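You operate a simulated robot arm through the tools that you are given. There is no shell and no other tool. Be economical: measure what you need, move in short steps, check, and stop when the job is done.

You are at the controls of a simulated two-armed robot. One attempt, no reset.

## Task
On the side table, fold the grey cloth in half.

Only the result counts: the job must be done as asked and must still hold three seconds after the hand-in. Knocking over, shifting, dropping, spilling or breaking anything else fails it. Flat cloth is picked up by pressing the open fingertips on it (5 to 10 N) and closing them slowly along it; thin cloth reads only 2 to 8 mm in the jaws.

## Robot
Two 7-joint arms with three-finger grippers on one trunk, on a base that drives. Base frame: it is fixed to the floor where the robot stands at the start and does not move with it; the origin is under the middle of the robot, x ahead of it, y to its left, z up; the surface under the hand at the start is at about z = 0.8. Readings come in m, degrees, newtons and seconds.
The left shoulder is at the start at [0.05, 0.154, 0.979], the right one opposite. With the tool pointing down near the work surface each hand reaches from about 0.2 to 0.64 m from the robot's upright axis, wherever it stands, measured 20 degrees to its own side. Places, roughly: side table [0.5, -0.2, 0.8]. Payload 2.69 kg a hand.
The tool frame of a hand sits at the grasp point between the pads (the TCP): z along the fingers, y along the line on which they close. The tips reach 0.029 m beyond it. The gripper opens to 0.12 m. The gripper's body begins 0.078 m behind the TCP.
Orientation is that of the tool frame in the base frame, as a unit quaternion [w, x, y, z]. With the fingers straight down and closing along the base's y, the tool's x points along the base's -x, its y along +y and its z along -z.

## Interface
- The arms move only by the tool move_arm. It takes "left_deltas", "right_deltas" or both (then of equal length, played together; a hand with none holds still); each is one flat list of numbers, 7 for each row, row after row: the shift along the base's x, y, z in units of 50 mm (1.0 is 50 mm), then the turn, a rotation vector about the base's x, y, z in units of 4 degrees (1.0 is 4 degrees), then the closure, from 0 (fully open) to 1 (shut). In form: [tx, ty, tz, rx, ry, rz, hand, tx, ty, tz, rx, ry, rz, hand, ...]. A call has 1 to 8 rows; each row shifts and turns the commanded pose from where the row before left it. A call with a number of a shift or a turn outside -1 to 1 is refused whole. A row lasts 0.2 s, in which the tool goes at most 0.05 m and 8.6 degrees; a call with a longer step from one row to the next is refused whole, and so is a gripper value outside its range. Where a pose cannot be reached the arm comes as near as it can. A force on the tool above 40 N (or 10 N above the force at the start of the call, whichever is more), or a blocked arm, ends the call early, and 0.2 s more pass. Each finger halts on what it meets, pressing with about 32 N; the grip force reading is that of the motor and also rises with nothing between the fingers. The clock runs only during rows and for 0.2 s after the last one: add rows that do not move to give the fingers time. It gives the time, the measured TCP pose, the force on the tool (base axes), the opening and the grip force at its end, in the units of the frame above (readings bear some noise), with the torque about the TCP (base axes, N m) and any sound that the robot's microphone picked up.
- Cameras (640 x 400 px; columns grow to the right, rows downward): "scene" is now at [0.1803, -0.0095, 1.1427]; the picture's right is [-0.14, -0.99, 0.00], its down [-0.51, 0.07, -0.86] and it looks along [0.85, -0.12, -0.52] (base axes); focal length 214 px, centre (320, 200). "left" rides on the left gripper at [0.063, 0, -0.104] in its tool frame; the picture's right is [0.00, 1.00, 0.00], its down [-0.83, 0.00, -0.56] and it looks along [-0.56, 0.00, 0.83] (tool axes); focal length 275 px, centre (320, 200). "right" rides on the right gripper at [0.063, 0, -0.104] in its tool frame; the picture's right is [0.01, 1.00, 0.00], its down [-0.83, 0.00, -0.56] and it looks along [-0.56, 0.00, 0.83] (tool axes); focal length 275 px, centre (320, 200). There is no depth. A picture from a camera that has moved, and an enlarged one, comes with that camera's place and axes in the base frame and with its lens. The place of the scene camera against the robot may be out by one fixed shift of up to 0.025 m in any direction.
- grab_frame(camera): a new picture of that camera. No time passes.
- lift_body(by): slides the trunk up (or, below 0, down) by that many m; the arms and the scene camera ride with it, the base frame stays. It gives what a move gives, with no picture.
- roll_base(legs): drives the robot by 1 to 6 legs, each [ahead, left, turn to the left] in m, m and degrees, along the robot's own axes; the way and the turn of a leg run together, so that a leg with both is an arc; at most 1.5 m and 180 degrees a leg. The arms and the cameras ride along, it lands a little off, and it stops where it bumps. It gives what a move gives.
- pan_tilt(pan, tilt): turns the head with the scene camera to pan (to the left, within 80 degrees either way) and tilt (down, from -29 to 69), counted from straight ahead of the robot. It gives what a move gives.
- inspect(camera, box): a new picture of the part [left, top, right, bottom] of that camera's present view, enlarged. No time passes.
- job_done(): hands the job in; it is judged then, once.

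Work in short steps. Places have to be worked out from the pictures, the camera data and where the tool is seen: move nearer, look again, correct. Check each grasp and each placing, and mend what went wrong. You have 120 turns and 108 pictures in all, those below and enlarged ones among them. Open the grippers and draw the arms clear of the work before you hand the job in, unless the task says otherwise; then end with one line.

The tools are called after "Call:" as name(argument=value, ...) on one line, values as JSON. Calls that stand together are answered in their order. move_arm: Moves the arms, as the interface text tells. Its arguments: {"type":"object","properties":{"left_deltas":{"type":"array"},"right_deltas":{"type":"array"}},"required":[]} The other tools are called the same way: lift_body (by) slides the trunk up or down; roll_base (legs) drives the base; pan_tilt (pan, tilt) turns the head that bears the scene camera; grab_frame (camera) takes a picture; inspect (camera, box) takes an enlarged picture of a part of a camera's view; job_done () hands the job in.

At the start:

```text
time_s: 0.0
left_position: [0.3441, -0.0197, 1.0382]
left_tcp_rot: [0.001, 0.0, 1.0, 0.0]
left_contact_force: [0.3, 0.0, 1.0]
left_moment: [0.0, 0.0, 0.0]
left_opening: 0.1198
left_grip_force: 0.0
right_position: [0.3083, -0.3866, 0.9868]
right_tcp_rot: [-0.001, 0.002, 1.0, 0.004]
right_contact_force: [0.1, -0.5, 0.0]
right_moment: [0.04, 0.03, -0.01]
right_opening: 0.12
right_grip_force: 0.1
trunk travel left (down, up): [-0.35, 0.088]
robot x, y, heading: [0.0025, -0.0036, -0.1]
head pan, tilt: [-50.7, 31.6]
```

scene: 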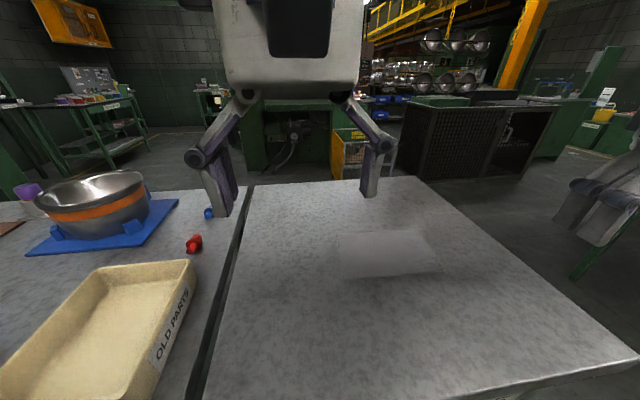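
right: 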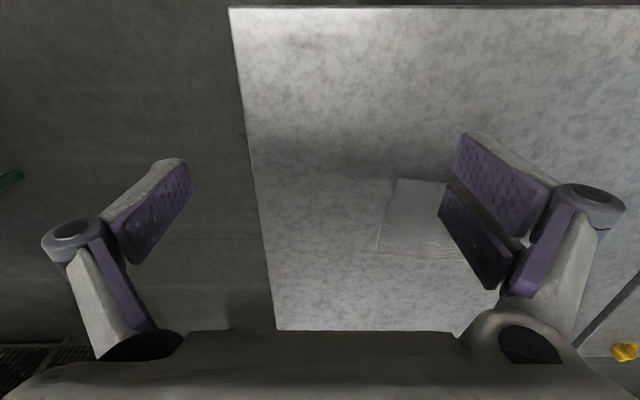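
left: 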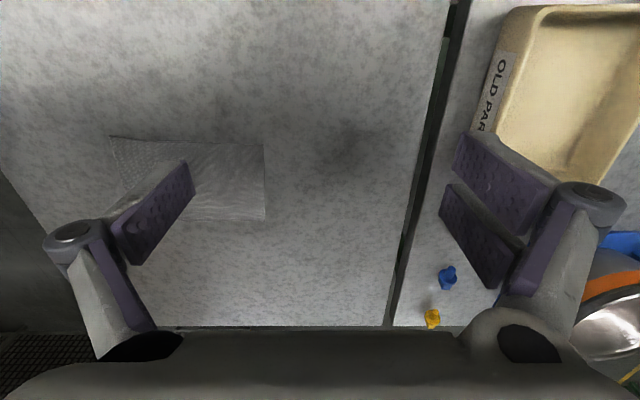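

The cloth looks about 0.2 m (y) by 0.125 m (x), with corners near (0.42,-0.09), (0.41,-0.29), (0.535,-0.30) and (0.55,-0.107). I'll look at it closer from both wrists.

Call:
inspect(camera="left", box=[80, 110, 300, 250])

Call:
inspect(camera="scene", box=[300, 200, 480, 310])

```text
2.86 times, centred on (190, 180) of left
camera zoom: at [0.2805, -0.0208, 1.1407], right [0.0, 1.0, 0.0], down [0.83, 0.0, 0.56], along [0.56, 0.0, -0.83], focal length 786 px, centre (691, 257)
```

zoom: 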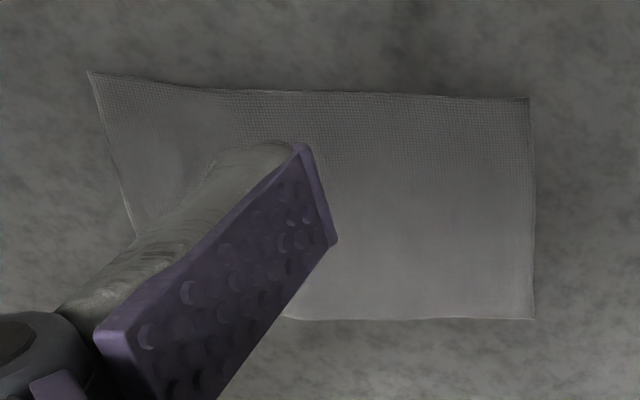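

```text
3.56 times, centred on (390, 255) of scene
camera zoom: at [0.1803, -0.0095, 1.1427], right [-0.14, -0.99, 0.0], down [-0.51, 0.07, -0.86], along [0.85, -0.12, -0.52], focal length 763 px, centre (71, 4)
```

zoom: 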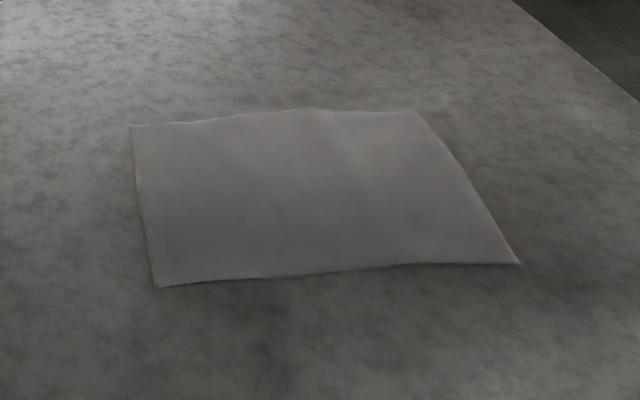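

Near-left corner is at (0.422,-0.095) and near-right at (0.410,-0.292). I'll fold the near edge onto the far edge with both hands, so first I bring them above the near corners with the fingers 30 mm apart.

Call:
move_arm(left_deltas=[0.348, -0.4, -0.672, 0, 0, 0, 0.75, 0.348, -0.4, -0.672, 0, 0, 0, 0.75, 0.348, -0.4, -0.672, 0, 0, 0, 0.75, 0.348, -0.4, -0.672, 0, 0, 0, 0.75, 0.348, -0.4, -0.672, 0, 0, 0, 0.75, 0, 0, 0, 0, 0, 0, 0.75], right_deltas=[0.456, 0.48, -0.468, 0, 0, 0, 0.75, 0.456, 0.48, -0.468, 0, 0, 0, 0.75, 0.456, 0.48, -0.468, 0, 0, 0, 0.75, 0.456, 0.48, -0.468, 0, 0, 0, 0.75, 0.456, 0.48, -0.468, 0, 0, 0, 0.75, 0, 0, 0, 0, 0, 0, 0.75])

Call:
grab_frame(camera="left")

Call:
grab_frame(camera="right")

Call:
grab_frame(camera="scene")

```text
time_s: 1.4
left_position: [0.4301, -0.1201, 0.8693]
left_tcp_rot: [0.001, -0.001, 1.0, 0.0]
left_contact_force: [0.0, 0.8, -0.3]
left_moment: [0.01, 0.01, -0.01]
left_opening: 0.0301
left_grip_force: 0.1
right_position: [0.4327, -0.2856, 0.8686]
right_tcp_rot: [0.001, 0.003, 1.0, 0.003]
right_contact_force: [-0.8, -0.7, 0.6]
right_moment: [-0.03, -0.02, 0.01]
right_opening: 0.0299
right_grip_force: 0.1
right hand out of reach, approached as far as the arm can: row 1, 2, 3
trunk travel left (down, up): [-0.35, 0.088]
robot x, y, heading: [0.003, 0.001, 0.1]
head pan, tilt: [-50.7, 31.6]
```

```text
102 pictures are left
camera left: at [0.3673, -0.1203, 0.9731], right [0.0, 1.0, 0.0], down [0.83, 0.0, 0.56], along [0.56, 0.0, -0.83], focal length 275 px, centre (320, 200)
```

left: 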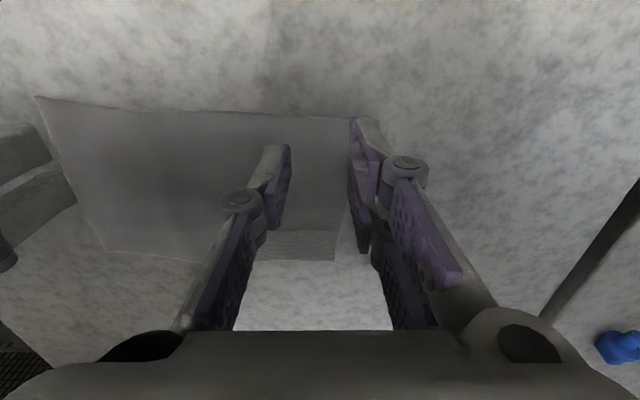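

```text
101 pictures are left
camera right: at [0.3698, -0.2858, 0.9738], right [0.0, 1.0, 0.01], down [0.83, 0.0, 0.56], along [0.56, 0.0, -0.83], focal length 275 px, centre (320, 200)
```

right: 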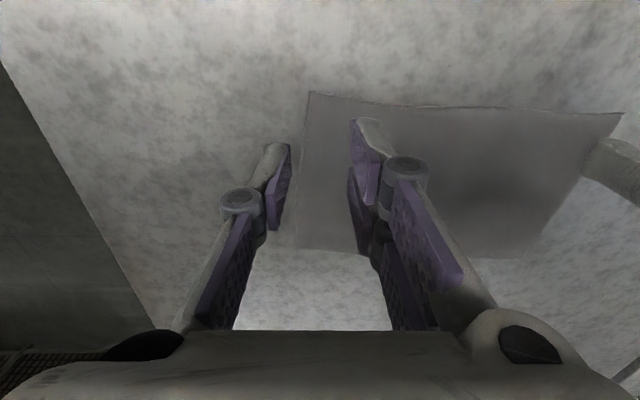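

```text
100 pictures are left
camera scene: at [0.1476, -0.0659, 1.1421], right [-0.77, -0.63, 0.0], down [-0.33, 0.41, -0.85], along [0.54, -0.66, -0.52], focal length 214 px, centre (320, 200)
```

scene: 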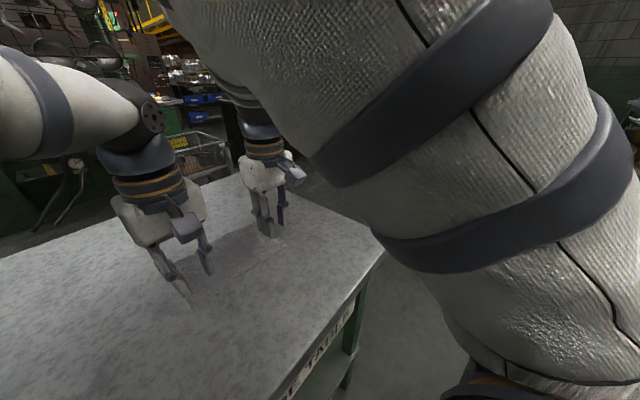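

Corners are confirmed and the left hand is well placed. The right hand must shift by (-0.013,+0.019). I'll descend to just above the cloth and aim the head at the work.

Call:
move_arm(left_deltas=[0, 0, 0, 0, 0, 0, 0.75, 0, 0, 0, 0, 0, 0, 0.75, 0, 0, -0.36, 0, 0, 0, 0.75, 0, 0, -0.36, 0, 0, 0, 0.75, 0, 0, 0, 0, 0, 0, 0.75], right_deltas=[-0.12, 0.18, 0, 0, 0, 0, 0.75, -0.12, 0.18, 0, 0, 0, 0, 0.75, 0, 0, -0.36, 0, 0, 0, 0.75, 0, 0, -0.36, 0, 0, 0, 0.75, 0, 0, 0, 0, 0, 0, 0.75])

Call:
pan_tilt(pan=-30, tilt=42)

Call:
grab_frame(camera="scene")

Call:
grab_frame(camera="right")

```text
time_s: 2.6
left_position: [0.431, -0.1195, 0.8336]
left_tcp_rot: [0.001, 0.0, 1.0, 0.0]
left_contact_force: [-0.1, 0.5, -0.4]
left_moment: [0.01, 0.0, -0.01]
left_opening: 0.03
left_grip_force: 0.0
right_position: [0.4256, -0.2727, 0.8299]
right_tcp_rot: [0.001, 0.003, 1.0, 0.004]
right_contact_force: [-0.2, -0.7, 6.5]
right_moment: [-0.1, -0.03, 0.03]
right_opening: 0.0297
right_grip_force: 0.0
right hand out of reach, approached as far as the arm can: row 2
trunk travel left (down, up): [-0.35, 0.088]
robot x, y, heading: [0.0005, -0.0023, -0.0]
head pan, tilt: [-50.7, 31.6]
```

```text
time_s: 3.4
left_position: [0.4299, -0.1207, 0.8339]
left_tcp_rot: [0.0, 0.0, 1.0, 0.0]
left_contact_force: [1.1, 0.1, -0.3]
left_moment: [0.02, 0.01, 0.04]
left_opening: 0.0298
left_grip_force: 0.0
right_position: [0.4269, -0.2721, 0.8298]
right_tcp_rot: [0.0, 0.003, 1.0, 0.002]
right_contact_force: [1.8, -0.4, 11.1]
right_moment: [-0.18, -0.03, 0.03]
right_opening: 0.0299
right_grip_force: 0.0
trunk travel left (down, up): [-0.35, 0.088]
robot x, y, heading: [0.0001, -0.0028, -0.2]
head pan, tilt: [-30.0, 42.0]
```

```text
99 pictures are left
camera scene: at [0.1632, -0.0391, 1.1272], right [-0.51, -0.86, 0.0], down [-0.57, 0.34, -0.75], along [0.65, -0.38, -0.66], focal length 214 px, centre (320, 200)
```

scene: 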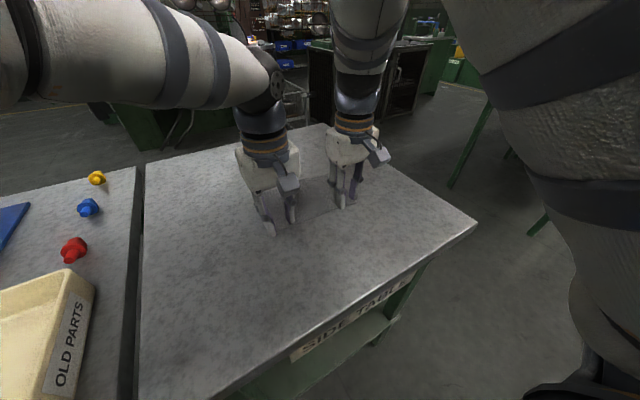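

```text
98 pictures are left
camera right: at [0.3639, -0.2727, 0.9346], right [0.0, 1.0, 0.01], down [0.83, 0.0, 0.56], along [0.56, 0.0, -0.83], focal length 275 px, centre (320, 200)
```

right: 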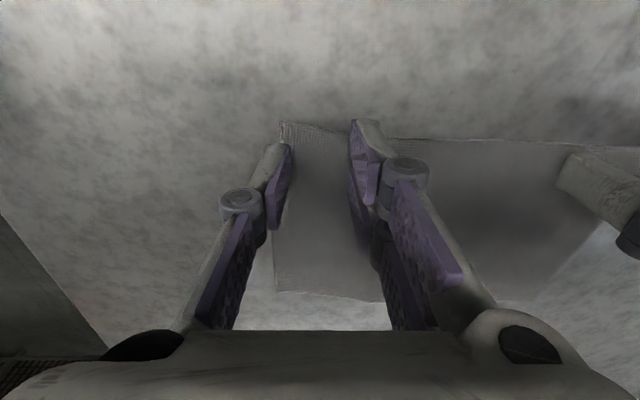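

The right fingers press at 11 N, but the outer one is right at the cloth's side edge. I'll lift it, shift it 6 mm inward and lower it lightly, while the left hand goes down to touch.

Call:
move_arm(left_deltas=[0, 0, 0, 0, 0, 0, 0.75, 0, 0, 0, 0, 0, 0, 0.75, 0, 0, -0.06, 0, 0, 0, 0.75, 0, 0, -0.06, 0, 0, 0, 0.75], right_deltas=[0, 0, 0.16, 0, 0, 0, 0.75, -0.1, 0.14, 0, 0, 0, 0, 0.75, 0, 0, 0, 0, 0, 0, 0.75, 0, 0, -0.14, 0, 0, 0, 0.75])

Call:
grab_frame(camera="right")

Call:
grab_frame(camera="left")

```text
time_s: 4.4
left_position: [0.4297, -0.12, 0.8297]
left_tcp_rot: [0.002, 0.0, 1.0, -0.002]
left_contact_force: [-1.0, 1.2, 20.7]
left_moment: [0.24, -0.01, 0.01]
left_opening: 0.0301
left_grip_force: 0.1
right_position: [0.421, -0.2652, 0.8317]
right_tcp_rot: [0.001, 0.002, 1.0, 0.002]
right_contact_force: [-0.2, -0.4, -0.3]
right_moment: [0.05, 0.0, 0.03]
right_opening: 0.03
right_grip_force: 0.0
trunk travel left (down, up): [-0.35, 0.088]
robot x, y, heading: [-0.0016, -0.0023, 0.1]
head pan, tilt: [-30.0, 42.0]
```

```text
97 pictures are left
camera right: at [0.3586, -0.2655, 0.936], right [0.0, 1.0, 0.0], down [0.83, 0.0, 0.56], along [0.56, 0.0, -0.83], focal length 275 px, centre (320, 200)
```

right: 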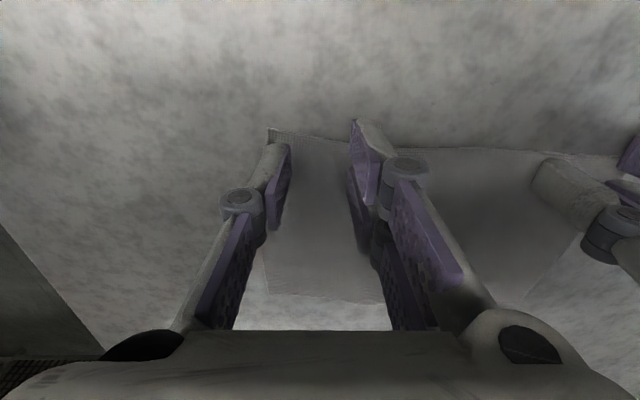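

```text
96 pictures are left
camera left: at [0.3672, -0.121, 0.9331], right [0.0, 1.0, 0.0], down [0.83, 0.0, 0.56], along [0.56, 0.0, -0.83], focal length 275 px, centre (320, 200)
```

left: 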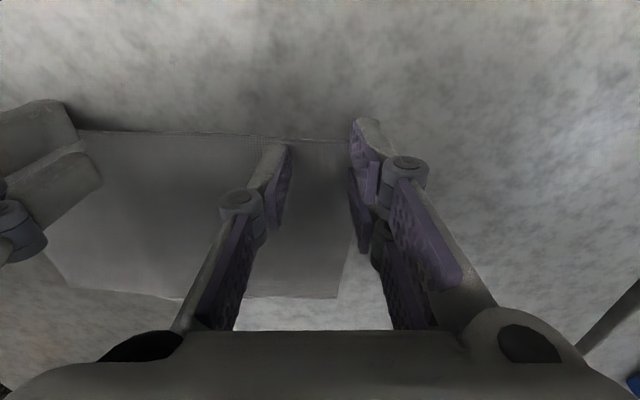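

Left presses too hard (20 N) with its outer finger at the cloth's edge, so I'll shift it 4 mm inward and press lighter. The right hand is well placed and goes down 2.5 mm.

Call:
move_arm(left_deltas=[0, 0, 0.1, 0, 0, 0, 0.75, 0, -0.08, 0, 0, 0, 0, 0.75, 0, 0, -0.076, 0, 0, 0, 0.75, 0, 0, 0, 0, 0, 0, 0.75], right_deltas=[0, 0, 0, 0, 0, 0, 0.75, 0, 0, 0, 0, 0, 0, 0.75, 0, 0, -0.05, 0, 0, 0, 0.75, 0, 0, 0, 0, 0, 0, 0.75])

```text
time_s: 5.4
left_position: [0.4289, -0.1239, 0.8293]
left_tcp_rot: [0.001, -0.001, 1.0, -0.001]
left_contact_force: [2.0, -1.0, 8.6]
left_moment: [0.11, -0.03, -0.05]
left_opening: 0.0297
left_grip_force: 0.0
right_position: [0.422, -0.2663, 0.8305]
right_tcp_rot: [0.003, 0.002, 1.0, 0.002]
right_contact_force: [-1.8, -2.1, 24.2]
right_moment: [-0.25, 0.08, -0.03]
right_opening: 0.0312
right_grip_force: 0.9
trunk travel left (down, up): [-0.35, 0.088]
robot x, y, heading: [-0.0012, -0.0012, -0.2]
head pan, tilt: [-30.0, 42.0]
```

Left is at 8.6 N, which is right, and right is at 24 N. I'll ease the right hand up by about 1.6 mm.

Call:
move_arm(right_deltas=[0, 0, -0.0, 0, 0, 0, 0.75, 0, 0, 0.032, 0, 0, 0, 0.75, 0, 0, 0, 0, 0, 0, 0.75])

```text
time_s: 6.2
left_position: [0.4297, -0.123, 0.8297]
left_tcp_rot: [0.001, -0.001, 1.0, -0.001]
left_contact_force: [0.8, -1.6, 18.0]
left_moment: [0.23, -0.09, 0.02]
left_opening: 0.03
left_grip_force: 0.0
right_position: [0.4222, -0.266, 0.8293]
right_tcp_rot: [0.002, 0.003, 1.0, 0.003]
right_contact_force: [4.5, -3.6, 22.6]
right_moment: [-0.44, -0.17, 0.08]
right_opening: 0.03
right_grip_force: 0.1
trunk travel left (down, up): [-0.35, 0.088]
robot x, y, heading: [-0.0016, -0.0035, -0.3]
head pan, tilt: [-30.0, 42.0]
```

The forces creep upward, so I'll ease both hands a bit more.

Call:
move_arm(left_deltas=[0, 0, 0.02, 0, 0, 0, 0.75, 0, 0, 0, 0, 0, 0, 0.75], right_deltas=[0, 0, 0.03, 0, 0, 0, 0.75, 0, 0, 0, 0, 0, 0, 0.75])

```text
time_s: 6.8
left_position: [0.4297, -0.1236, 0.8308]
left_tcp_rot: [0.001, -0.001, 1.0, 0.0]
left_contact_force: [0.6, -1.2, 17.9]
left_moment: [0.18, -0.05, -0.01]
left_opening: 0.0298
left_grip_force: 0.0
right_position: [0.4204, -0.2657, 0.8292]
right_tcp_rot: [0.0, 0.003, 1.0, 0.004]
right_contact_force: [2.4, -0.4, 6.9]
right_moment: [-0.1, -0.03, 0.0]
right_opening: 0.0296
right_grip_force: 0.1
trunk travel left (down, up): [-0.35, 0.088]
robot x, y, heading: [0.0019, -0.0011, 0.1]
head pan, tilt: [-30.0, 42.0]
```

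Right is good at 7 N. I'll lift the left about 1.2 mm, then close both slowly.

Call:
move_arm(left_deltas=[0, 0, 0.024, 0, 0, 0, 0.75, 0, 0, 0, 0, 0, 0, 0.79, 0, 0, 0, 0, 0, 0, 0.83, 0, 0, 0, 0, 0, 0, 0.87, 0, 0, 0, 0, 0, 0, 0.91, 0, 0, 0, 0, 0, 0, 0.95, 0, 0, 0, 0, 0, 0, 1, 0, 0, 0, 0, 0, 0, 1], right_deltas=[0, 0, 0, 0, 0, 0, 0.75, 0, 0, 0, 0, 0, 0, 0.79, 0, 0, 0, 0, 0, 0, 0.83, 0, 0, 0, 0, 0, 0, 0.87, 0, 0, 0, 0, 0, 0, 0.91, 0, 0, 0, 0, 0, 0, 0.95, 0, 0, 0, 0, 0, 0, 1, 0, 0, 0, 0, 0, 0, 1])

Call:
grab_frame(camera="right")

Call:
grab_frame(camera="left")

```text
time_s: 8.6
left_position: [0.4308, -0.1239, 0.8307]
left_tcp_rot: [0.001, 0.0, 1.0, 0.0]
left_contact_force: [-0.7, 0.5, 1.0]
left_moment: [0.01, 0.01, 0.01]
left_opening: 0.0054
left_grip_force: 32.1
right_position: [0.422, -0.2651, 0.8312]
right_tcp_rot: [0.0, 0.002, 1.0, 0.004]
right_contact_force: [0.6, 0.3, -0.7]
right_moment: [0.0, -0.02, 0.0]
right_opening: 0.0
right_grip_force: 28.1
trunk travel left (down, up): [-0.35, 0.088]
robot x, y, heading: [0.0008, 0.0005, -0.0]
head pan, tilt: [-30.0, 42.0]
```

```text
95 pictures are left
camera right: at [0.3596, -0.2661, 0.9352], right [0.0, 1.0, 0.01], down [0.83, 0.0, 0.56], along [0.56, 0.01, -0.83], focal length 275 px, centre (320, 200)
```

right: 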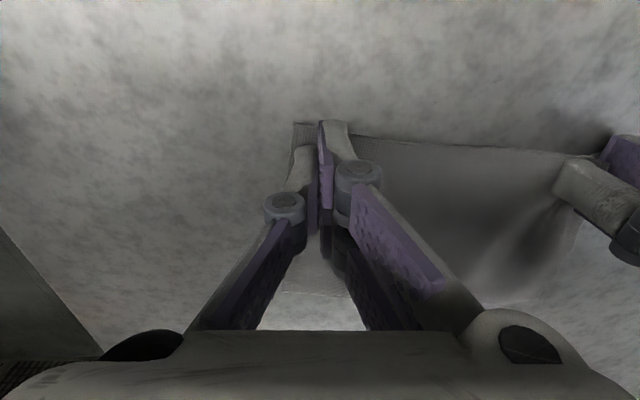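

```text
94 pictures are left
camera left: at [0.3674, -0.1248, 0.934], right [0.0, 1.0, 0.0], down [0.83, 0.0, 0.56], along [0.56, 0.0, -0.83], focal length 275 px, centre (320, 200)
```

left: 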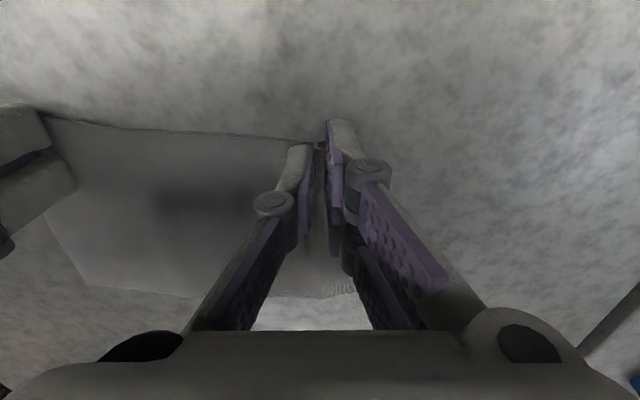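

Left holds the cloth (5.4 mm), but the right slipped shut empty because its corner has moved to about (0.404,-0.280). I'll raise the right hand, open it to 20 mm, shift it 4 mm inward and come down again.

Call:
move_arm(right_deltas=[0, 0, 0.16, 0, 0, 0, 1, -0.06, 0.09, 0, 0, 0, 0, 0.82, 0, 0, 0, 0, 0, 0, 0.82, 0, 0, -0.15, 0, 0, 0, 0.82, 0, 0, -0.03, 0, 0, 0, 0.82])

Call:
grab_frame(camera="right")

```text
time_s: 9.8
left_position: [0.4304, -0.1242, 0.8295]
left_tcp_rot: [0.001, 0.0, 1.0, 0.0]
left_contact_force: [-0.4, -0.4, -0.2]
left_moment: [0.02, 0.0, 0.03]
left_opening: 0.0053
left_grip_force: 32.1
right_position: [0.4189, -0.2609, 0.8304]
right_tcp_rot: [0.0, 0.002, 1.0, 0.003]
right_contact_force: [0.4, 0.0, 2.4]
right_moment: [-0.01, 0.0, 0.0]
right_opening: 0.0217
right_grip_force: 0.1
trunk travel left (down, up): [-0.35, 0.088]
robot x, y, heading: [0.0008, -0.0001, 0.2]
head pan, tilt: [-30.0, 42.0]
```

```text
93 pictures are left
camera right: at [0.3561, -0.2608, 0.9346], right [0.0, 1.0, 0.0], down [0.83, 0.0, 0.56], along [0.56, 0.0, -0.83], focal length 275 px, centre (320, 200)
```

right: 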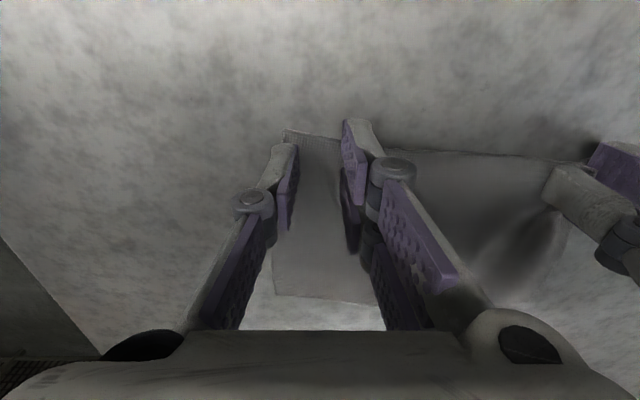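

Touching at 2.4 N with good placement. I'll press 1 mm deeper and close in the same call.

Call:
move_arm(right_deltas=[0, 0, -0.02, 0, 0, 0, 0.82, 0, 0, 0, 0, 0, 0, 0.82, 0, 0, 0, 0, 0, 0, 0.86, 0, 0, 0, 0, 0, 0, 0.9, 0, 0, 0, 0, 0, 0, 0.94, 0, 0, 0, 0, 0, 0, 0.98, 0, 0, 0, 0, 0, 0, 1, 0, 0, 0, 0, 0, 0, 1])

Call:
grab_frame(camera="right")

```text
time_s: 11.6
left_position: [0.4299, -0.1237, 0.8302]
left_tcp_rot: [0.002, 0.0, 1.0, 0.0]
left_contact_force: [-0.6, -0.7, 1.0]
left_moment: [-0.05, 0.0, -0.02]
left_opening: 0.0056
left_grip_force: 31.9
right_position: [0.4185, -0.2592, 0.8276]
right_tcp_rot: [-0.001, 0.003, 1.0, 0.003]
right_contact_force: [0.3, 1.5, 5.5]
right_moment: [0.04, 0.05, -0.03]
right_opening: 0.0017
right_grip_force: 30.4
trunk travel left (down, up): [-0.35, 0.088]
robot x, y, heading: [-0.0018, -0.0041, 0.1]
head pan, tilt: [-30.0, 42.0]
```

```text
92 pictures are left
camera right: at [0.3558, -0.2608, 0.9329], right [0.0, 1.0, 0.01], down [0.83, 0.0, 0.56], along [0.56, 0.01, -0.83], focal length 275 px, centre (320, 200)
```

right: 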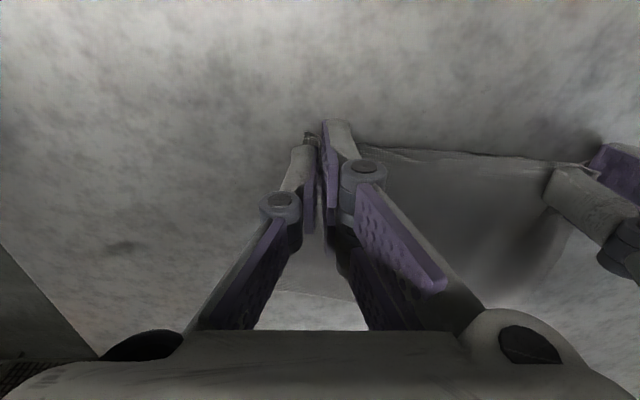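

Right reads 1.7 mm with cloth visible between the pads. I'll lift both 20 mm to test the grip.

Call:
move_arm(left_deltas=[0, 0, 0.2, 0, 0, 0, 1, 0, 0, 0.2, 0, 0, 0, 1], right_deltas=[0, 0, 0.2, 0, 0, 0, 1, 0, 0, 0.2, 0, 0, 0, 1])

Call:
grab_frame(camera="right")

Call:
grab_frame(camera="left")

Call:
inspect(camera="scene", box=[220, 130, 400, 250])

```text
time_s: 12.2
left_position: [0.4293, -0.1246, 0.8506]
left_tcp_rot: [0.0, -0.001, 1.0, -0.001]
left_contact_force: [0.5, -2.2, 0.3]
left_moment: [-0.06, 0.0, -0.01]
left_opening: 0.0054
left_grip_force: 31.7
right_position: [0.4226, -0.2623, 0.8446]
right_tcp_rot: [-0.002, 0.003, 1.0, 0.005]
right_contact_force: [0.0, 2.1, 0.6]
right_moment: [0.1, 0.0, -0.04]
right_opening: 0.0021
right_grip_force: 31.1
right hand out of reach, approached as far as the arm can: row 2
trunk travel left (down, up): [-0.35, 0.088]
robot x, y, heading: [-0.0013, 0.0011, 0.1]
head pan, tilt: [-30.0, 42.0]
```

```text
91 pictures are left
camera right: at [0.3602, -0.2644, 0.9505], right [0.0, 1.0, 0.01], down [0.83, -0.01, 0.55], along [0.55, 0.01, -0.83], focal length 275 px, centre (320, 200)
```

right: 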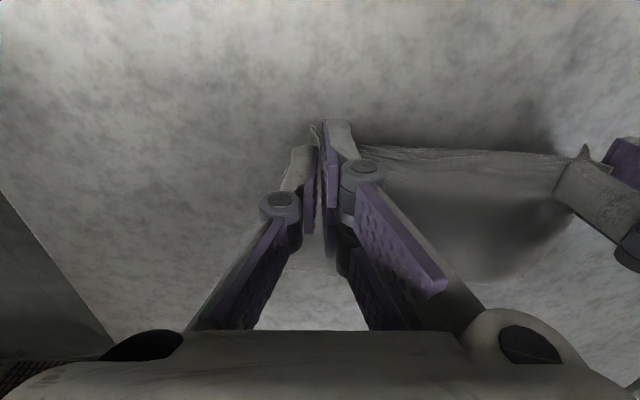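

```text
90 pictures are left
camera left: at [0.3672, -0.125, 0.954], right [0.0, 1.0, 0.0], down [0.83, 0.0, 0.56], along [0.56, 0.0, -0.83], focal length 275 px, centre (320, 200)
```

left: 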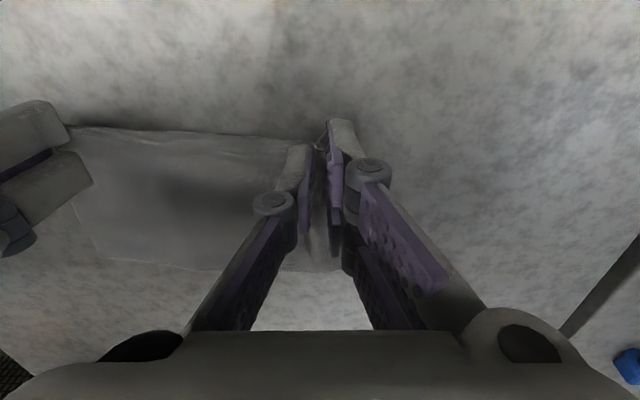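

```text
3.33 times, centred on (310, 190) of scene
camera zoom: at [0.1658, -0.0413, 1.1335], right [-0.51, -0.86, 0.0], down [-0.52, 0.31, -0.8], along [0.68, -0.41, -0.6], focal length 715 px, centre (353, 233)
```

zoom: 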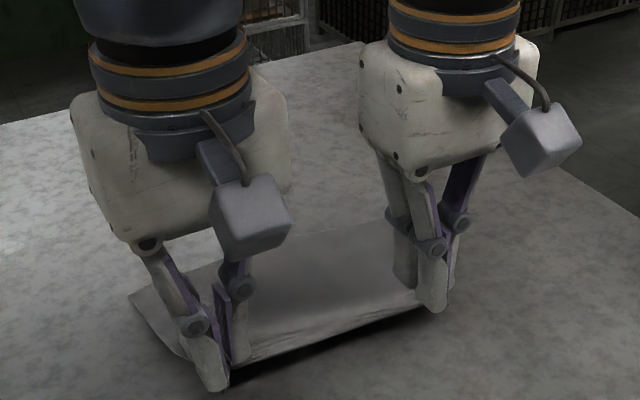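

Both hands hold and the whole near edge is lifted; the far edge now reads about x≈0.54 (left) and 0.527 (right). I'll start the fold arc, going forward and up while leaning the hands forward so the held hem turns over.

Call:
move_arm(left_deltas=[0.193, -0.013, 0.108, 0, 1, 0, 1, 0.193, -0.013, 0.108, 0, 1, 0, 1, 0.193, -0.013, 0.108, 0, 1, 0, 1, 0.193, -0.013, 0.108, 0, 1, 0, 1, 0.193, -0.013, 0.108, 0, 1, 0, 1, 0.193, -0.013, 0.108, 0, 1, 0, 1], right_deltas=[0.193, -0.013, 0.108, 0, 1, 0, 1, 0.193, -0.013, 0.108, 0, 1, 0, 1, 0.193, -0.013, 0.108, 0, 1, 0, 1, 0.193, -0.013, 0.108, 0, 1, 0, 1, 0.193, -0.013, 0.108, 0, 1, 0, 1, 0.193, -0.013, 0.108, 0, 1, 0, 1])

Call:
grab_frame(camera="right")

Call:
inspect(camera="scene", box=[220, 130, 400, 250])

```text
time_s: 13.6
left_position: [0.4396, -0.1252, 0.8563]
left_tcp_rot: [-0.034, -0.001, 0.999, -0.001]
left_contact_force: [2.7, -10.9, 1.7]
left_moment: [-0.29, -0.06, 0.08]
left_opening: 0.0059
left_grip_force: 31.9
left hand out of reach, approached as far as the arm can: row 2, 3, 4, 5, 6
right_position: [0.4809, -0.2678, 0.8781]
right_tcp_rot: [-0.209, 0.003, 0.978, 0.004]
right_contact_force: [-2.1, 10.3, -1.2]
right_moment: [0.25, 0.02, -0.18]
right_opening: 0.0014
right_grip_force: 31.0
trunk travel left (down, up): [-0.35, 0.088]
robot x, y, heading: [-0.001, -0.0014, -0.1]
head pan, tilt: [-30.0, 42.0]
```

```text
88 pictures are left
camera right: at [0.4666, -0.2682, 0.9996], right [0.0, 1.0, 0.01], down [0.99, 0.0, 0.17], along [0.17, 0.01, -0.99], focal length 275 px, centre (320, 200)
```

right: 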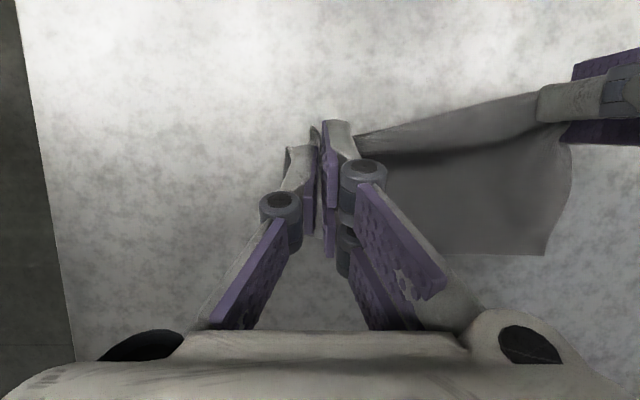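

```text
3.33 times, centred on (310, 190) of scene
camera zoom: at [0.1639, -0.0385, 1.1261], right [-0.5, -0.87, 0.0], down [-0.58, 0.33, -0.74], along [0.64, -0.37, -0.67], focal length 715 px, centre (353, 233)
```

zoom: 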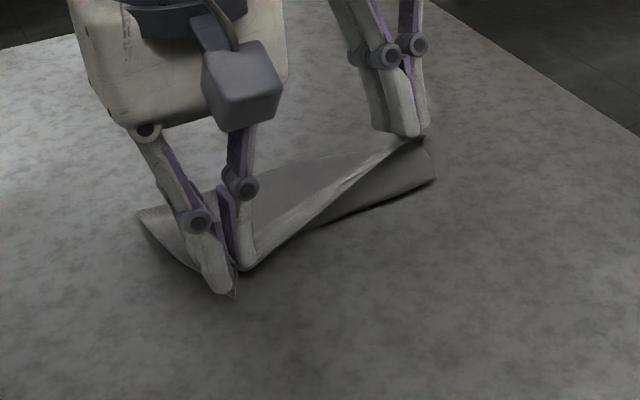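

The left arm can't lean here (it stalled at 4°), which puts about 10 N on the cloth. I'll take the commanded lean off the left and see where its command stands.

Call:
move_arm(left_deltas=[0, 0, 0, 0, -1, 0, 1, 0, 0, 0, 0, -1, 0, 1])

```text
time_s: 14.2
left_position: [0.4393, -0.1249, 0.8563]
left_tcp_rot: [0.035, 0.0, 0.999, -0.001]
left_contact_force: [1.6, -9.9, 2.2]
left_moment: [-0.28, -0.09, 0.03]
left_opening: 0.0058
left_grip_force: 31.8
right_position: [0.4799, -0.2686, 0.8791]
right_tcp_rot: [-0.208, 0.003, 0.978, 0.003]
right_contact_force: [-1.5, 10.0, -3.3]
right_moment: [0.23, -0.01, -0.18]
right_opening: 0.0016
right_grip_force: 30.7
trunk travel left (down, up): [-0.35, 0.088]
robot x, y, heading: [-0.0003, -0.0009, -0.1]
head pan, tilt: [-30.0, 42.0]
```

The command was clipped, so left now leans -4°. I'll set it upright and move it forward and up without leaning to catch up.

Call:
move_arm(left_deltas=[0.2, -0.02, 0.1, 0, 1, 0, 1, 0.2, -0.02, 0.1, 0, 0, 0, 1, 0.2, -0.02, 0.1, 0, 0, 0, 1, 0.2, 0, 0.1, 0, 0, 0, 1])

Call:
grab_frame(camera="scene")

```text
time_s: 15.2
left_position: [0.4776, -0.1169, 0.8736]
left_tcp_rot: [0.002, 0.0, 1.0, -0.004]
left_contact_force: [-0.2, -13.4, 1.7]
left_moment: [-0.38, 0.1, 0.01]
left_opening: 0.0062
left_grip_force: 32.1
left hand out of reach, approached as far as the arm can: row 3, 4
right_position: [0.4821, -0.2672, 0.877]
right_tcp_rot: [-0.208, 0.002, 0.978, 0.003]
right_contact_force: [1.1, 13.3, -1.4]
right_moment: [0.27, -0.03, -0.26]
right_opening: 0.0018
right_grip_force: 31.4
trunk travel left (down, up): [-0.35, 0.088]
robot x, y, heading: [0.003, 0.0047, -0.1]
head pan, tilt: [-30.0, 42.0]
```

```text
86 pictures are left
camera scene: at [0.1638, -0.0382, 1.1262], right [-0.5, -0.87, 0.0], down [-0.58, 0.33, -0.74], along [0.64, -0.37, -0.67], focal length 214 px, centre (320, 200)
```

scene: 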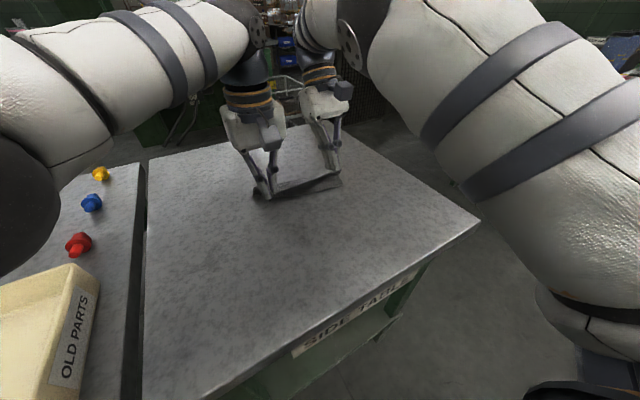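

Left stalls at x≈0.478, so finishing from this stance isn't possible. I'll lay the cloth flat again where it was, then drive sideways to centre on it and retry.

Call:
move_arm(left_deltas=[-0.173, -0.013, -0.127, 0, 0, 0, 1, -0.173, -0.013, -0.127, 0, 0, 0, 1, -0.173, -0.013, -0.127, 0, 0, 0, 1, -0.173, -0.013, -0.127, 0, 0, 0, 1, -0.173, -0.013, -0.127, 0, 0, 0, 1, -0.173, -0.013, -0.127, 0, 0, 0, 1, 0, 0, 0, 0, 0, 0, 1], right_deltas=[-0.223, 0, -0.14, 0, -1, 0, 1, -0.223, 0, -0.14, 0, -1, 0, 1, -0.223, 0, -0.14, 0, -1, 0, 1, -0.223, 0, -0.14, 0, -1, 0, 1, -0.223, 0, -0.14, 0, -1, 0, 1, -0.223, 0, -0.14, 0, -1, 0, 1, 0, 0, 0, 0, 0, 0, 1])

Call:
grab_frame(camera="scene")

```text
time_s: 16.8
left_position: [0.4202, -0.1278, 0.8367]
left_tcp_rot: [0.001, -0.001, 1.0, 0.0]
left_contact_force: [0.1, -1.0, 0.3]
left_moment: [-0.04, 0.03, 0.01]
left_opening: 0.0056
left_grip_force: 31.6
right_position: [0.4152, -0.2693, 0.8347]
right_tcp_rot: [0.0, 0.002, 1.0, 0.003]
right_contact_force: [0.0, 2.1, 0.3]
right_moment: [0.08, 0.02, 0.02]
right_opening: 0.0014
right_grip_force: 31.3
trunk travel left (down, up): [-0.35, 0.088]
robot x, y, heading: [0.0009, -0.002, -0.1]
head pan, tilt: [-30.0, 42.0]
```

```text
85 pictures are left
camera scene: at [0.1668, -0.0398, 1.1336], right [-0.5, -0.87, 0.0], down [-0.52, 0.3, -0.8], along [0.69, -0.4, -0.6], focal length 214 px, centre (320, 200)
```

scene: 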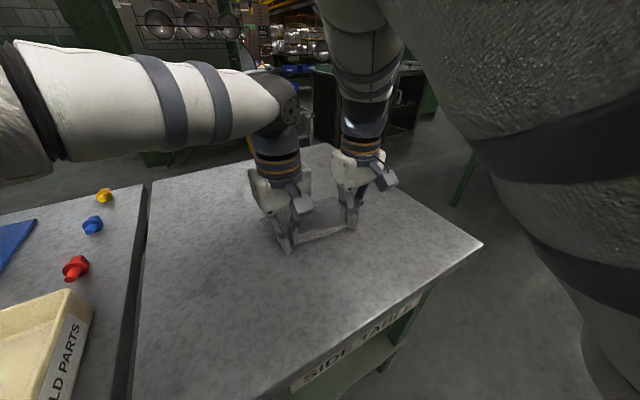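

Now I lower slightly, open both hands and rise clear.

Call:
move_arm(left_deltas=[0, 0, -0.08, 0, 0, 0, 1, 0, 0, 0, 0, 0, 0, 0.85, 0, 0, 0, 0, 0, 0, 0.7, 0, 0, 0, 0, 0, 0, 0.7, 0, 0, 0.5, 0, 0, 0, 0.7, 0, 0, 0.9, 0, 0, 0, 0.7, 0, 0, 0.9, 0, 0, 0, 0.7], right_deltas=[0, 0, -0.06, 0, 0, 0, 1, 0, 0, 0, 0, 0, 0, 0.85, 0, 0, 0, 0, 0, 0, 0.7, 0, 0, 0, 0, 0, 0, 0.7, 0, 0, 0.5, 0, 0, 0, 0.7, 0, -0.3, 0.9, 0, 0, 0, 0.7, 0, -0.3, 0.9, 0, 0, 0, 0.7])

Call:
grab_frame(camera="scene")

Call:
grab_frame(camera="left")

```text
time_s: 18.4
left_position: [0.4206, -0.1285, 0.949]
left_tcp_rot: [0.001, 0.0, 1.0, -0.001]
left_contact_force: [-0.1, -0.2, 0.4]
left_moment: [0.0, 0.0, 0.0]
left_opening: 0.0361
left_grip_force: 0.1
right_position: [0.4238, -0.3083, 0.9409]
right_tcp_rot: [-0.001, 0.004, 1.0, 0.004]
right_contact_force: [-0.8, 0.3, 0.2]
right_moment: [0.01, 0.02, 0.03]
right_opening: 0.0359
right_grip_force: 0.1
right hand out of reach, approached as far as the arm can: row 5, 6
trunk travel left (down, up): [-0.35, 0.088]
robot x, y, heading: [-0.0006, 0.0018, -0.0]
head pan, tilt: [-30.0, 42.0]
```

```text
84 pictures are left
camera scene: at [0.1656, -0.0443, 1.1382], right [-0.54, -0.84, 0.0], down [-0.47, 0.3, -0.83], along [0.7, -0.45, -0.56], focal length 214 px, centre (320, 200)
```

scene: 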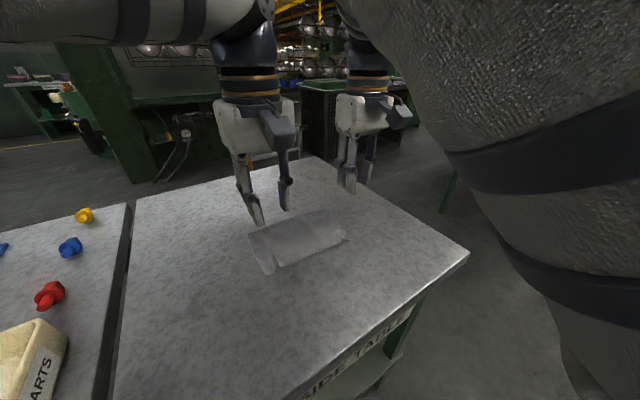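

```text
83 pictures are left
camera left: at [0.3572, -0.1295, 1.0528], right [0.0, 1.0, 0.0], down [0.83, 0.0, 0.56], along [0.56, 0.0, -0.83], focal length 275 px, centre (320, 200)
```

left: 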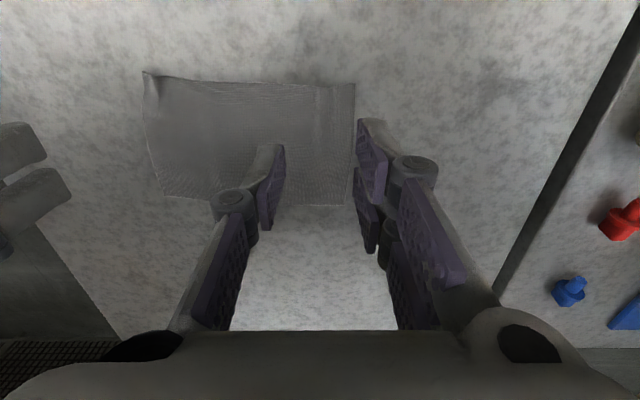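

The cloth is flat again with only slight corner wrinkles, and both hands are clear. Now I drive 0.19 m to the right to centre on it.

Call:
roll_base(legs=[[0, -0.19, 0]])

Call:
pan_tilt(pan=0, tilt=50)

Call:
grab_frame(camera="scene")

Call:
grab_frame(camera="left")

```text
time_s: 20.5
left_position: [0.4219, -0.3169, 0.9473]
left_tcp_rot: [0.001, -0.001, 1.0, 0.0]
left_contact_force: [-0.8, 0.0, 0.0]
left_moment: [0.04, -0.03, 0.0]
left_opening: 0.036
left_grip_force: 0.0
right_position: [0.4253, -0.4941, 0.9417]
right_tcp_rot: [-0.001, 0.0, 1.0, 0.004]
right_contact_force: [0.1, -0.1, -0.3]
right_moment: [0.01, 0.01, -0.02]
right_opening: 0.0363
right_grip_force: 0.0
trunk travel left (down, up): [-0.35, 0.088]
robot x, y, heading: [0.0002, -0.1879, 0.2]
head pan, tilt: [-30.0, 42.0]
```

```text
time_s: 21.5
left_position: [0.4216, -0.3162, 0.9493]
left_tcp_rot: [0.0, -0.002, 1.0, -0.001]
left_contact_force: [0.0, -1.2, 0.9]
left_moment: [0.01, 0.01, 0.03]
left_opening: 0.0358
left_grip_force: 0.0
right_position: [0.4255, -0.4948, 0.9407]
right_tcp_rot: [-0.003, 0.001, 1.0, 0.004]
right_contact_force: [0.1, -0.1, -0.7]
right_moment: [0.01, 0.01, -0.03]
right_opening: 0.036
right_grip_force: 0.1
trunk travel left (down, up): [-0.35, 0.088]
robot x, y, heading: [-0.0, -0.1863, 0.4]
head pan, tilt: [0.0, 50.0]
```

```text
82 pictures are left
camera scene: at [0.1683, -0.2297, 1.1389], right [-0.5, -0.86, 0.0], down [-0.48, 0.28, -0.83], along [0.72, -0.42, -0.55], focal length 214 px, centre (320, 200)
```

scene: 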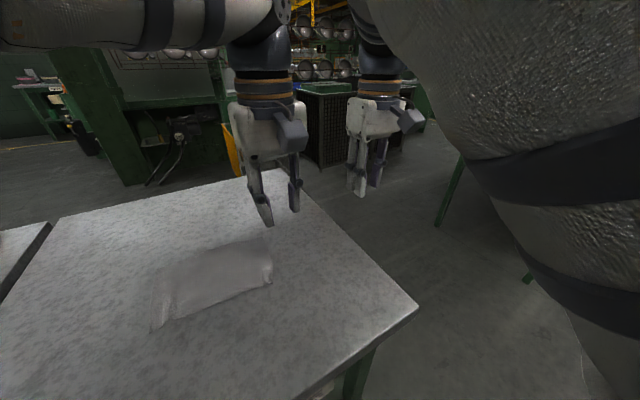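

```text
81 pictures are left
camera left: at [0.3583, -0.3171, 1.0523], right [0.0, 1.0, 0.0], down [0.83, 0.0, 0.56], along [0.56, 0.0, -0.83], focal length 275 px, centre (320, 200)
```

left: 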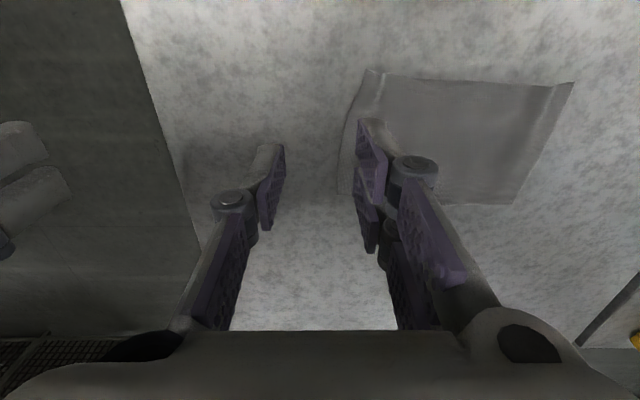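

Cloth corners are now about (0.397,-0.275), (0.406,-0.101), (0.534,-0.103) and (0.519,-0.298). I'll fold the far edge toward the robot instead, so the hands can lean back, and move both above the far corners.

Call:
move_arm(left_deltas=[0.337, 0.64, -0.28, 0, 0, 0, 0.817, 0.337, 0.64, -0.28, 0, 0, 0, 0.817, 0.337, 0.64, -0.28, 0, 0, 0, 0.817, 0.337, 0.64, -0.28, 0, 0, 0, 0.817, 0.337, 0.64, -0.28, 0, 0, 0, 0.817, 0.337, 0.64, -0.28, 0, 0, 0, 0.817, 0, 0, 0, 0, 0, 0, 0.817], right_deltas=[0.285, 0.727, -0.253, 0, 0, 0, 0.817, 0.285, 0.727, -0.253, 0, 0, 0, 0.817, 0.285, 0.727, -0.253, 0, 0, 0, 0.817, 0.285, 0.727, -0.253, 0, 0, 0, 0.817, 0.285, 0.727, -0.253, 0, 0, 0, 0.817, 0.285, 0.727, -0.253, 0, 0, 0, 0.817, 0, 0, 0, 0, 0, 0, 0.817])

Call:
grab_frame(camera="left")

Call:
grab_frame(camera="right")

Call:
grab_frame(camera="scene")

```text
time_s: 23.1
left_position: [0.522, -0.1245, 0.8632]
left_tcp_rot: [0.001, -0.002, 1.0, -0.001]
left_contact_force: [-1.5, 0.1, 0.0]
left_moment: [-0.02, -0.01, 0.04]
left_opening: 0.0218
left_grip_force: 0.0
right_position: [0.5227, -0.2837, 0.8644]
right_tcp_rot: [0.001, 0.001, 1.0, 0.003]
right_contact_force: [-0.3, 0.2, 0.2]
right_moment: [0.02, 0.01, 0.0]
right_opening: 0.0219
right_grip_force: 0.2
right hand out of reach, approached as far as the arm can: row 1, 2
trunk travel left (down, up): [-0.35, 0.088]
robot x, y, heading: [0.005, -0.1919, 0.1]
head pan, tilt: [0.0, 50.0]
```

```text
80 pictures are left
camera left: at [0.4598, -0.1253, 0.9673], right [0.0, 1.0, 0.0], down [0.83, 0.0, 0.56], along [0.56, 0.0, -0.83], focal length 275 px, centre (320, 200)
```

left: 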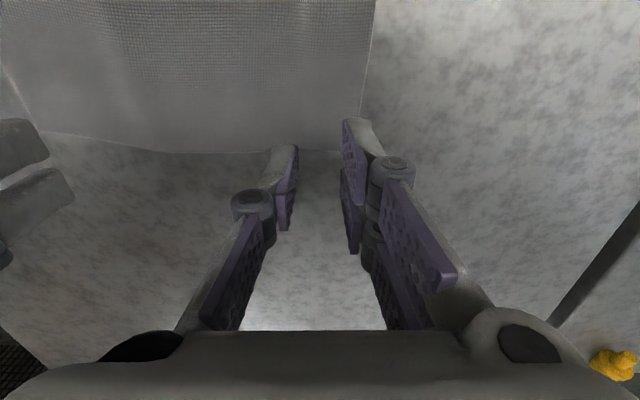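

```text
79 pictures are left
camera right: at [0.4596, -0.2844, 0.9702], right [0.0, 1.0, 0.01], down [0.83, 0.0, 0.56], along [0.56, 0.01, -0.83], focal length 275 px, centre (320, 200)
```

right: 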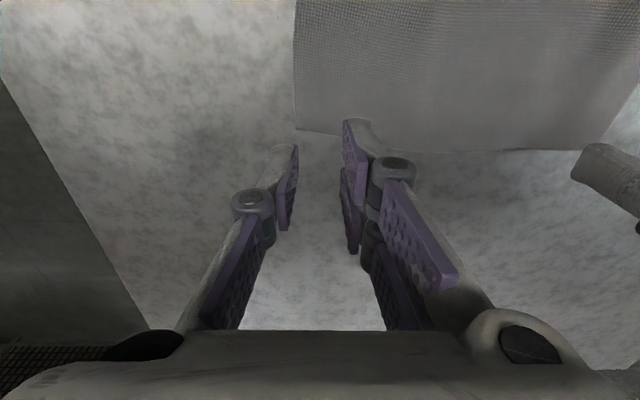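

```text
78 pictures are left
camera scene: at [0.1687, -0.1856, 1.116], right [0.0, -1.0, 0.0], down [-0.76, 0.0, -0.65], along [0.65, 0.0, -0.76], focal length 214 px, centre (320, 200)
```

scene: 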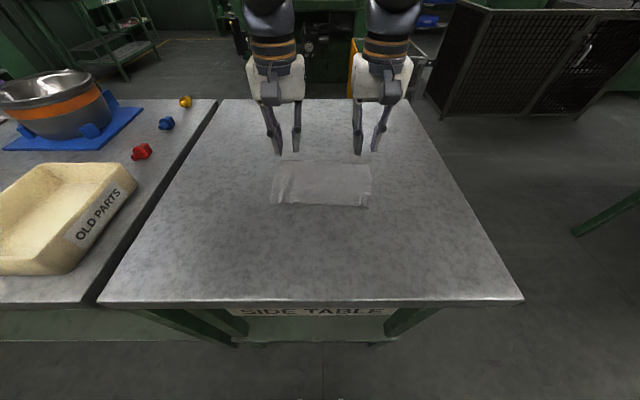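

The far edge is at x≈0.532 (left corner y≈-0.098) and 0.521 (right corner y≈-0.300). I'll make small corrections and descend to just above the cloth.

Call:
move_arm(left_deltas=[0, 0.06, 0, 0, 0, 0, 0.817, 0, 0, -0.3, 0, 0, 0, 0.817, 0, 0, -0.3, 0, 0, 0, 0.817, 0, 0, 0, 0, 0, 0, 0.817], right_deltas=[-0.15, 0.1, 0, 0, 0, 0, 0.817, 0, 0, -0.3, 0, 0, 0, 0.817, 0, 0, -0.3, 0, 0, 0, 0.817, 0, 0, 0, 0, 0, 0, 0.817])

Call:
grab_frame(camera="left")

Call:
grab_frame(camera="right")

```text
time_s: 24.1
left_position: [0.5225, -0.1221, 0.8347]
left_tcp_rot: [0.002, -0.002, 1.0, 0.0]
left_contact_force: [0.3, -0.2, -0.4]
left_moment: [-0.02, 0.03, -0.01]
left_opening: 0.022
left_grip_force: 0.1
right_position: [0.5142, -0.2788, 0.8337]
right_tcp_rot: [0.0, 0.001, 1.0, 0.002]
right_contact_force: [-0.2, -0.9, 1.2]
right_moment: [-0.02, -0.02, -0.02]
right_opening: 0.0218
right_grip_force: 0.0
trunk travel left (down, up): [-0.35, 0.088]
robot x, y, heading: [-0.0012, -0.1876, -0.0]
head pan, tilt: [0.0, 50.0]
```

```text
77 pictures are left
camera left: at [0.4599, -0.1224, 0.9382], right [0.0, 1.0, 0.0], down [0.83, 0.0, 0.56], along [0.56, 0.0, -0.83], focal length 275 px, centre (320, 200)
```

left: 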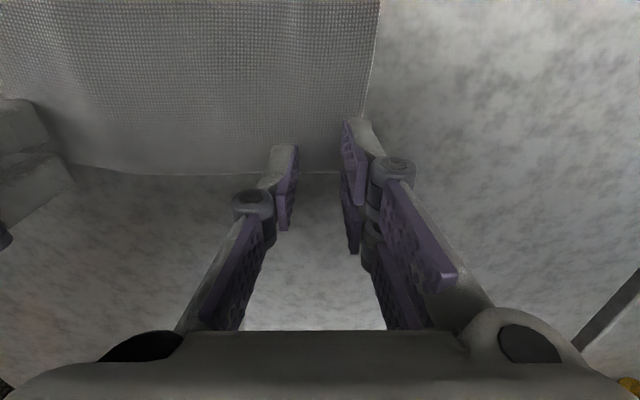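

```text
76 pictures are left
camera right: at [0.4516, -0.2787, 0.9389], right [0.0, 1.0, 0.01], down [0.83, 0.0, 0.56], along [0.56, 0.01, -0.83], focal length 275 px, centre (320, 200)
```

right: 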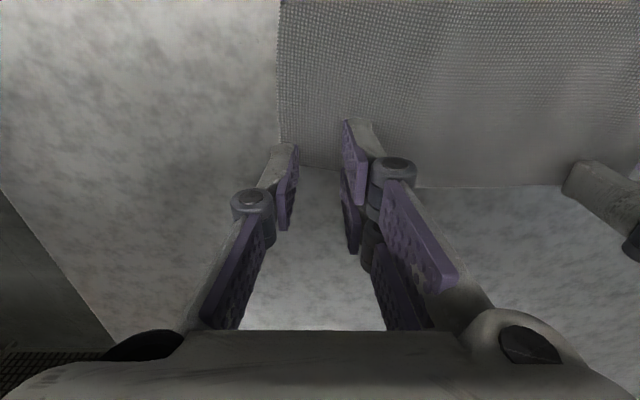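

Both outer fingers sit right at the side edges, so I'll shift inward a few mm (left -3, right +5) and lower to contact.

Call:
move_arm(left_deltas=[0, -0.07, 0, 0, 0, 0, 0.817, 0, 0, -0.08, 0, 0, 0, 0.817, 0, 0, 0, 0, 0, 0, 0.817], right_deltas=[0, 0.1, 0, 0, 0, 0, 0.817, 0, 0, -0.06, 0, 0, 0, 0.817, 0, 0, 0, 0, 0, 0, 0.817])

```text
time_s: 24.9
left_position: [0.5236, -0.1241, 0.8304]
left_tcp_rot: [0.001, -0.001, 1.0, -0.001]
left_contact_force: [0.1, -0.3, 0.1]
left_moment: [0.04, 0.05, -0.02]
left_opening: 0.0219
left_grip_force: 0.1
right_position: [0.5139, -0.2725, 0.8315]
right_tcp_rot: [0.0, 0.001, 1.0, 0.003]
right_contact_force: [-0.4, 0.1, 0.0]
right_moment: [0.01, 0.02, 0.0]
right_opening: 0.0219
right_grip_force: 0.1
trunk travel left (down, up): [-0.35, 0.088]
robot x, y, heading: [-0.0016, -0.1901, 0.2]
head pan, tilt: [0.0, 50.0]
```

No contact yet, so I lower left 1.5 mm and right 2 mm.

Call:
move_arm(left_deltas=[0, 0, -0.03, 0, 0, 0, 0.817, 0, 0, 0, 0, 0, 0, 0.817], right_deltas=[0, 0, -0.04, 0, 0, 0, 0.817, 0, 0, 0, 0, 0, 0, 0.817])

```text
time_s: 25.5
left_position: [0.5215, -0.1239, 0.8301]
left_tcp_rot: [0.001, -0.001, 1.0, -0.001]
left_contact_force: [0.5, 0.9, 2.8]
left_moment: [0.02, -0.01, 0.02]
left_opening: 0.0216
left_grip_force: 0.0
right_position: [0.5152, -0.2733, 0.8308]
right_tcp_rot: [0.0, 0.0, 1.0, 0.004]
right_contact_force: [-0.4, 0.0, 6.5]
right_moment: [-0.11, 0.02, 0.0]
right_opening: 0.0222
right_grip_force: 0.0
trunk travel left (down, up): [-0.35, 0.088]
robot x, y, heading: [0.0024, -0.1913, 0.3]
head pan, tilt: [0.0, 50.0]
```

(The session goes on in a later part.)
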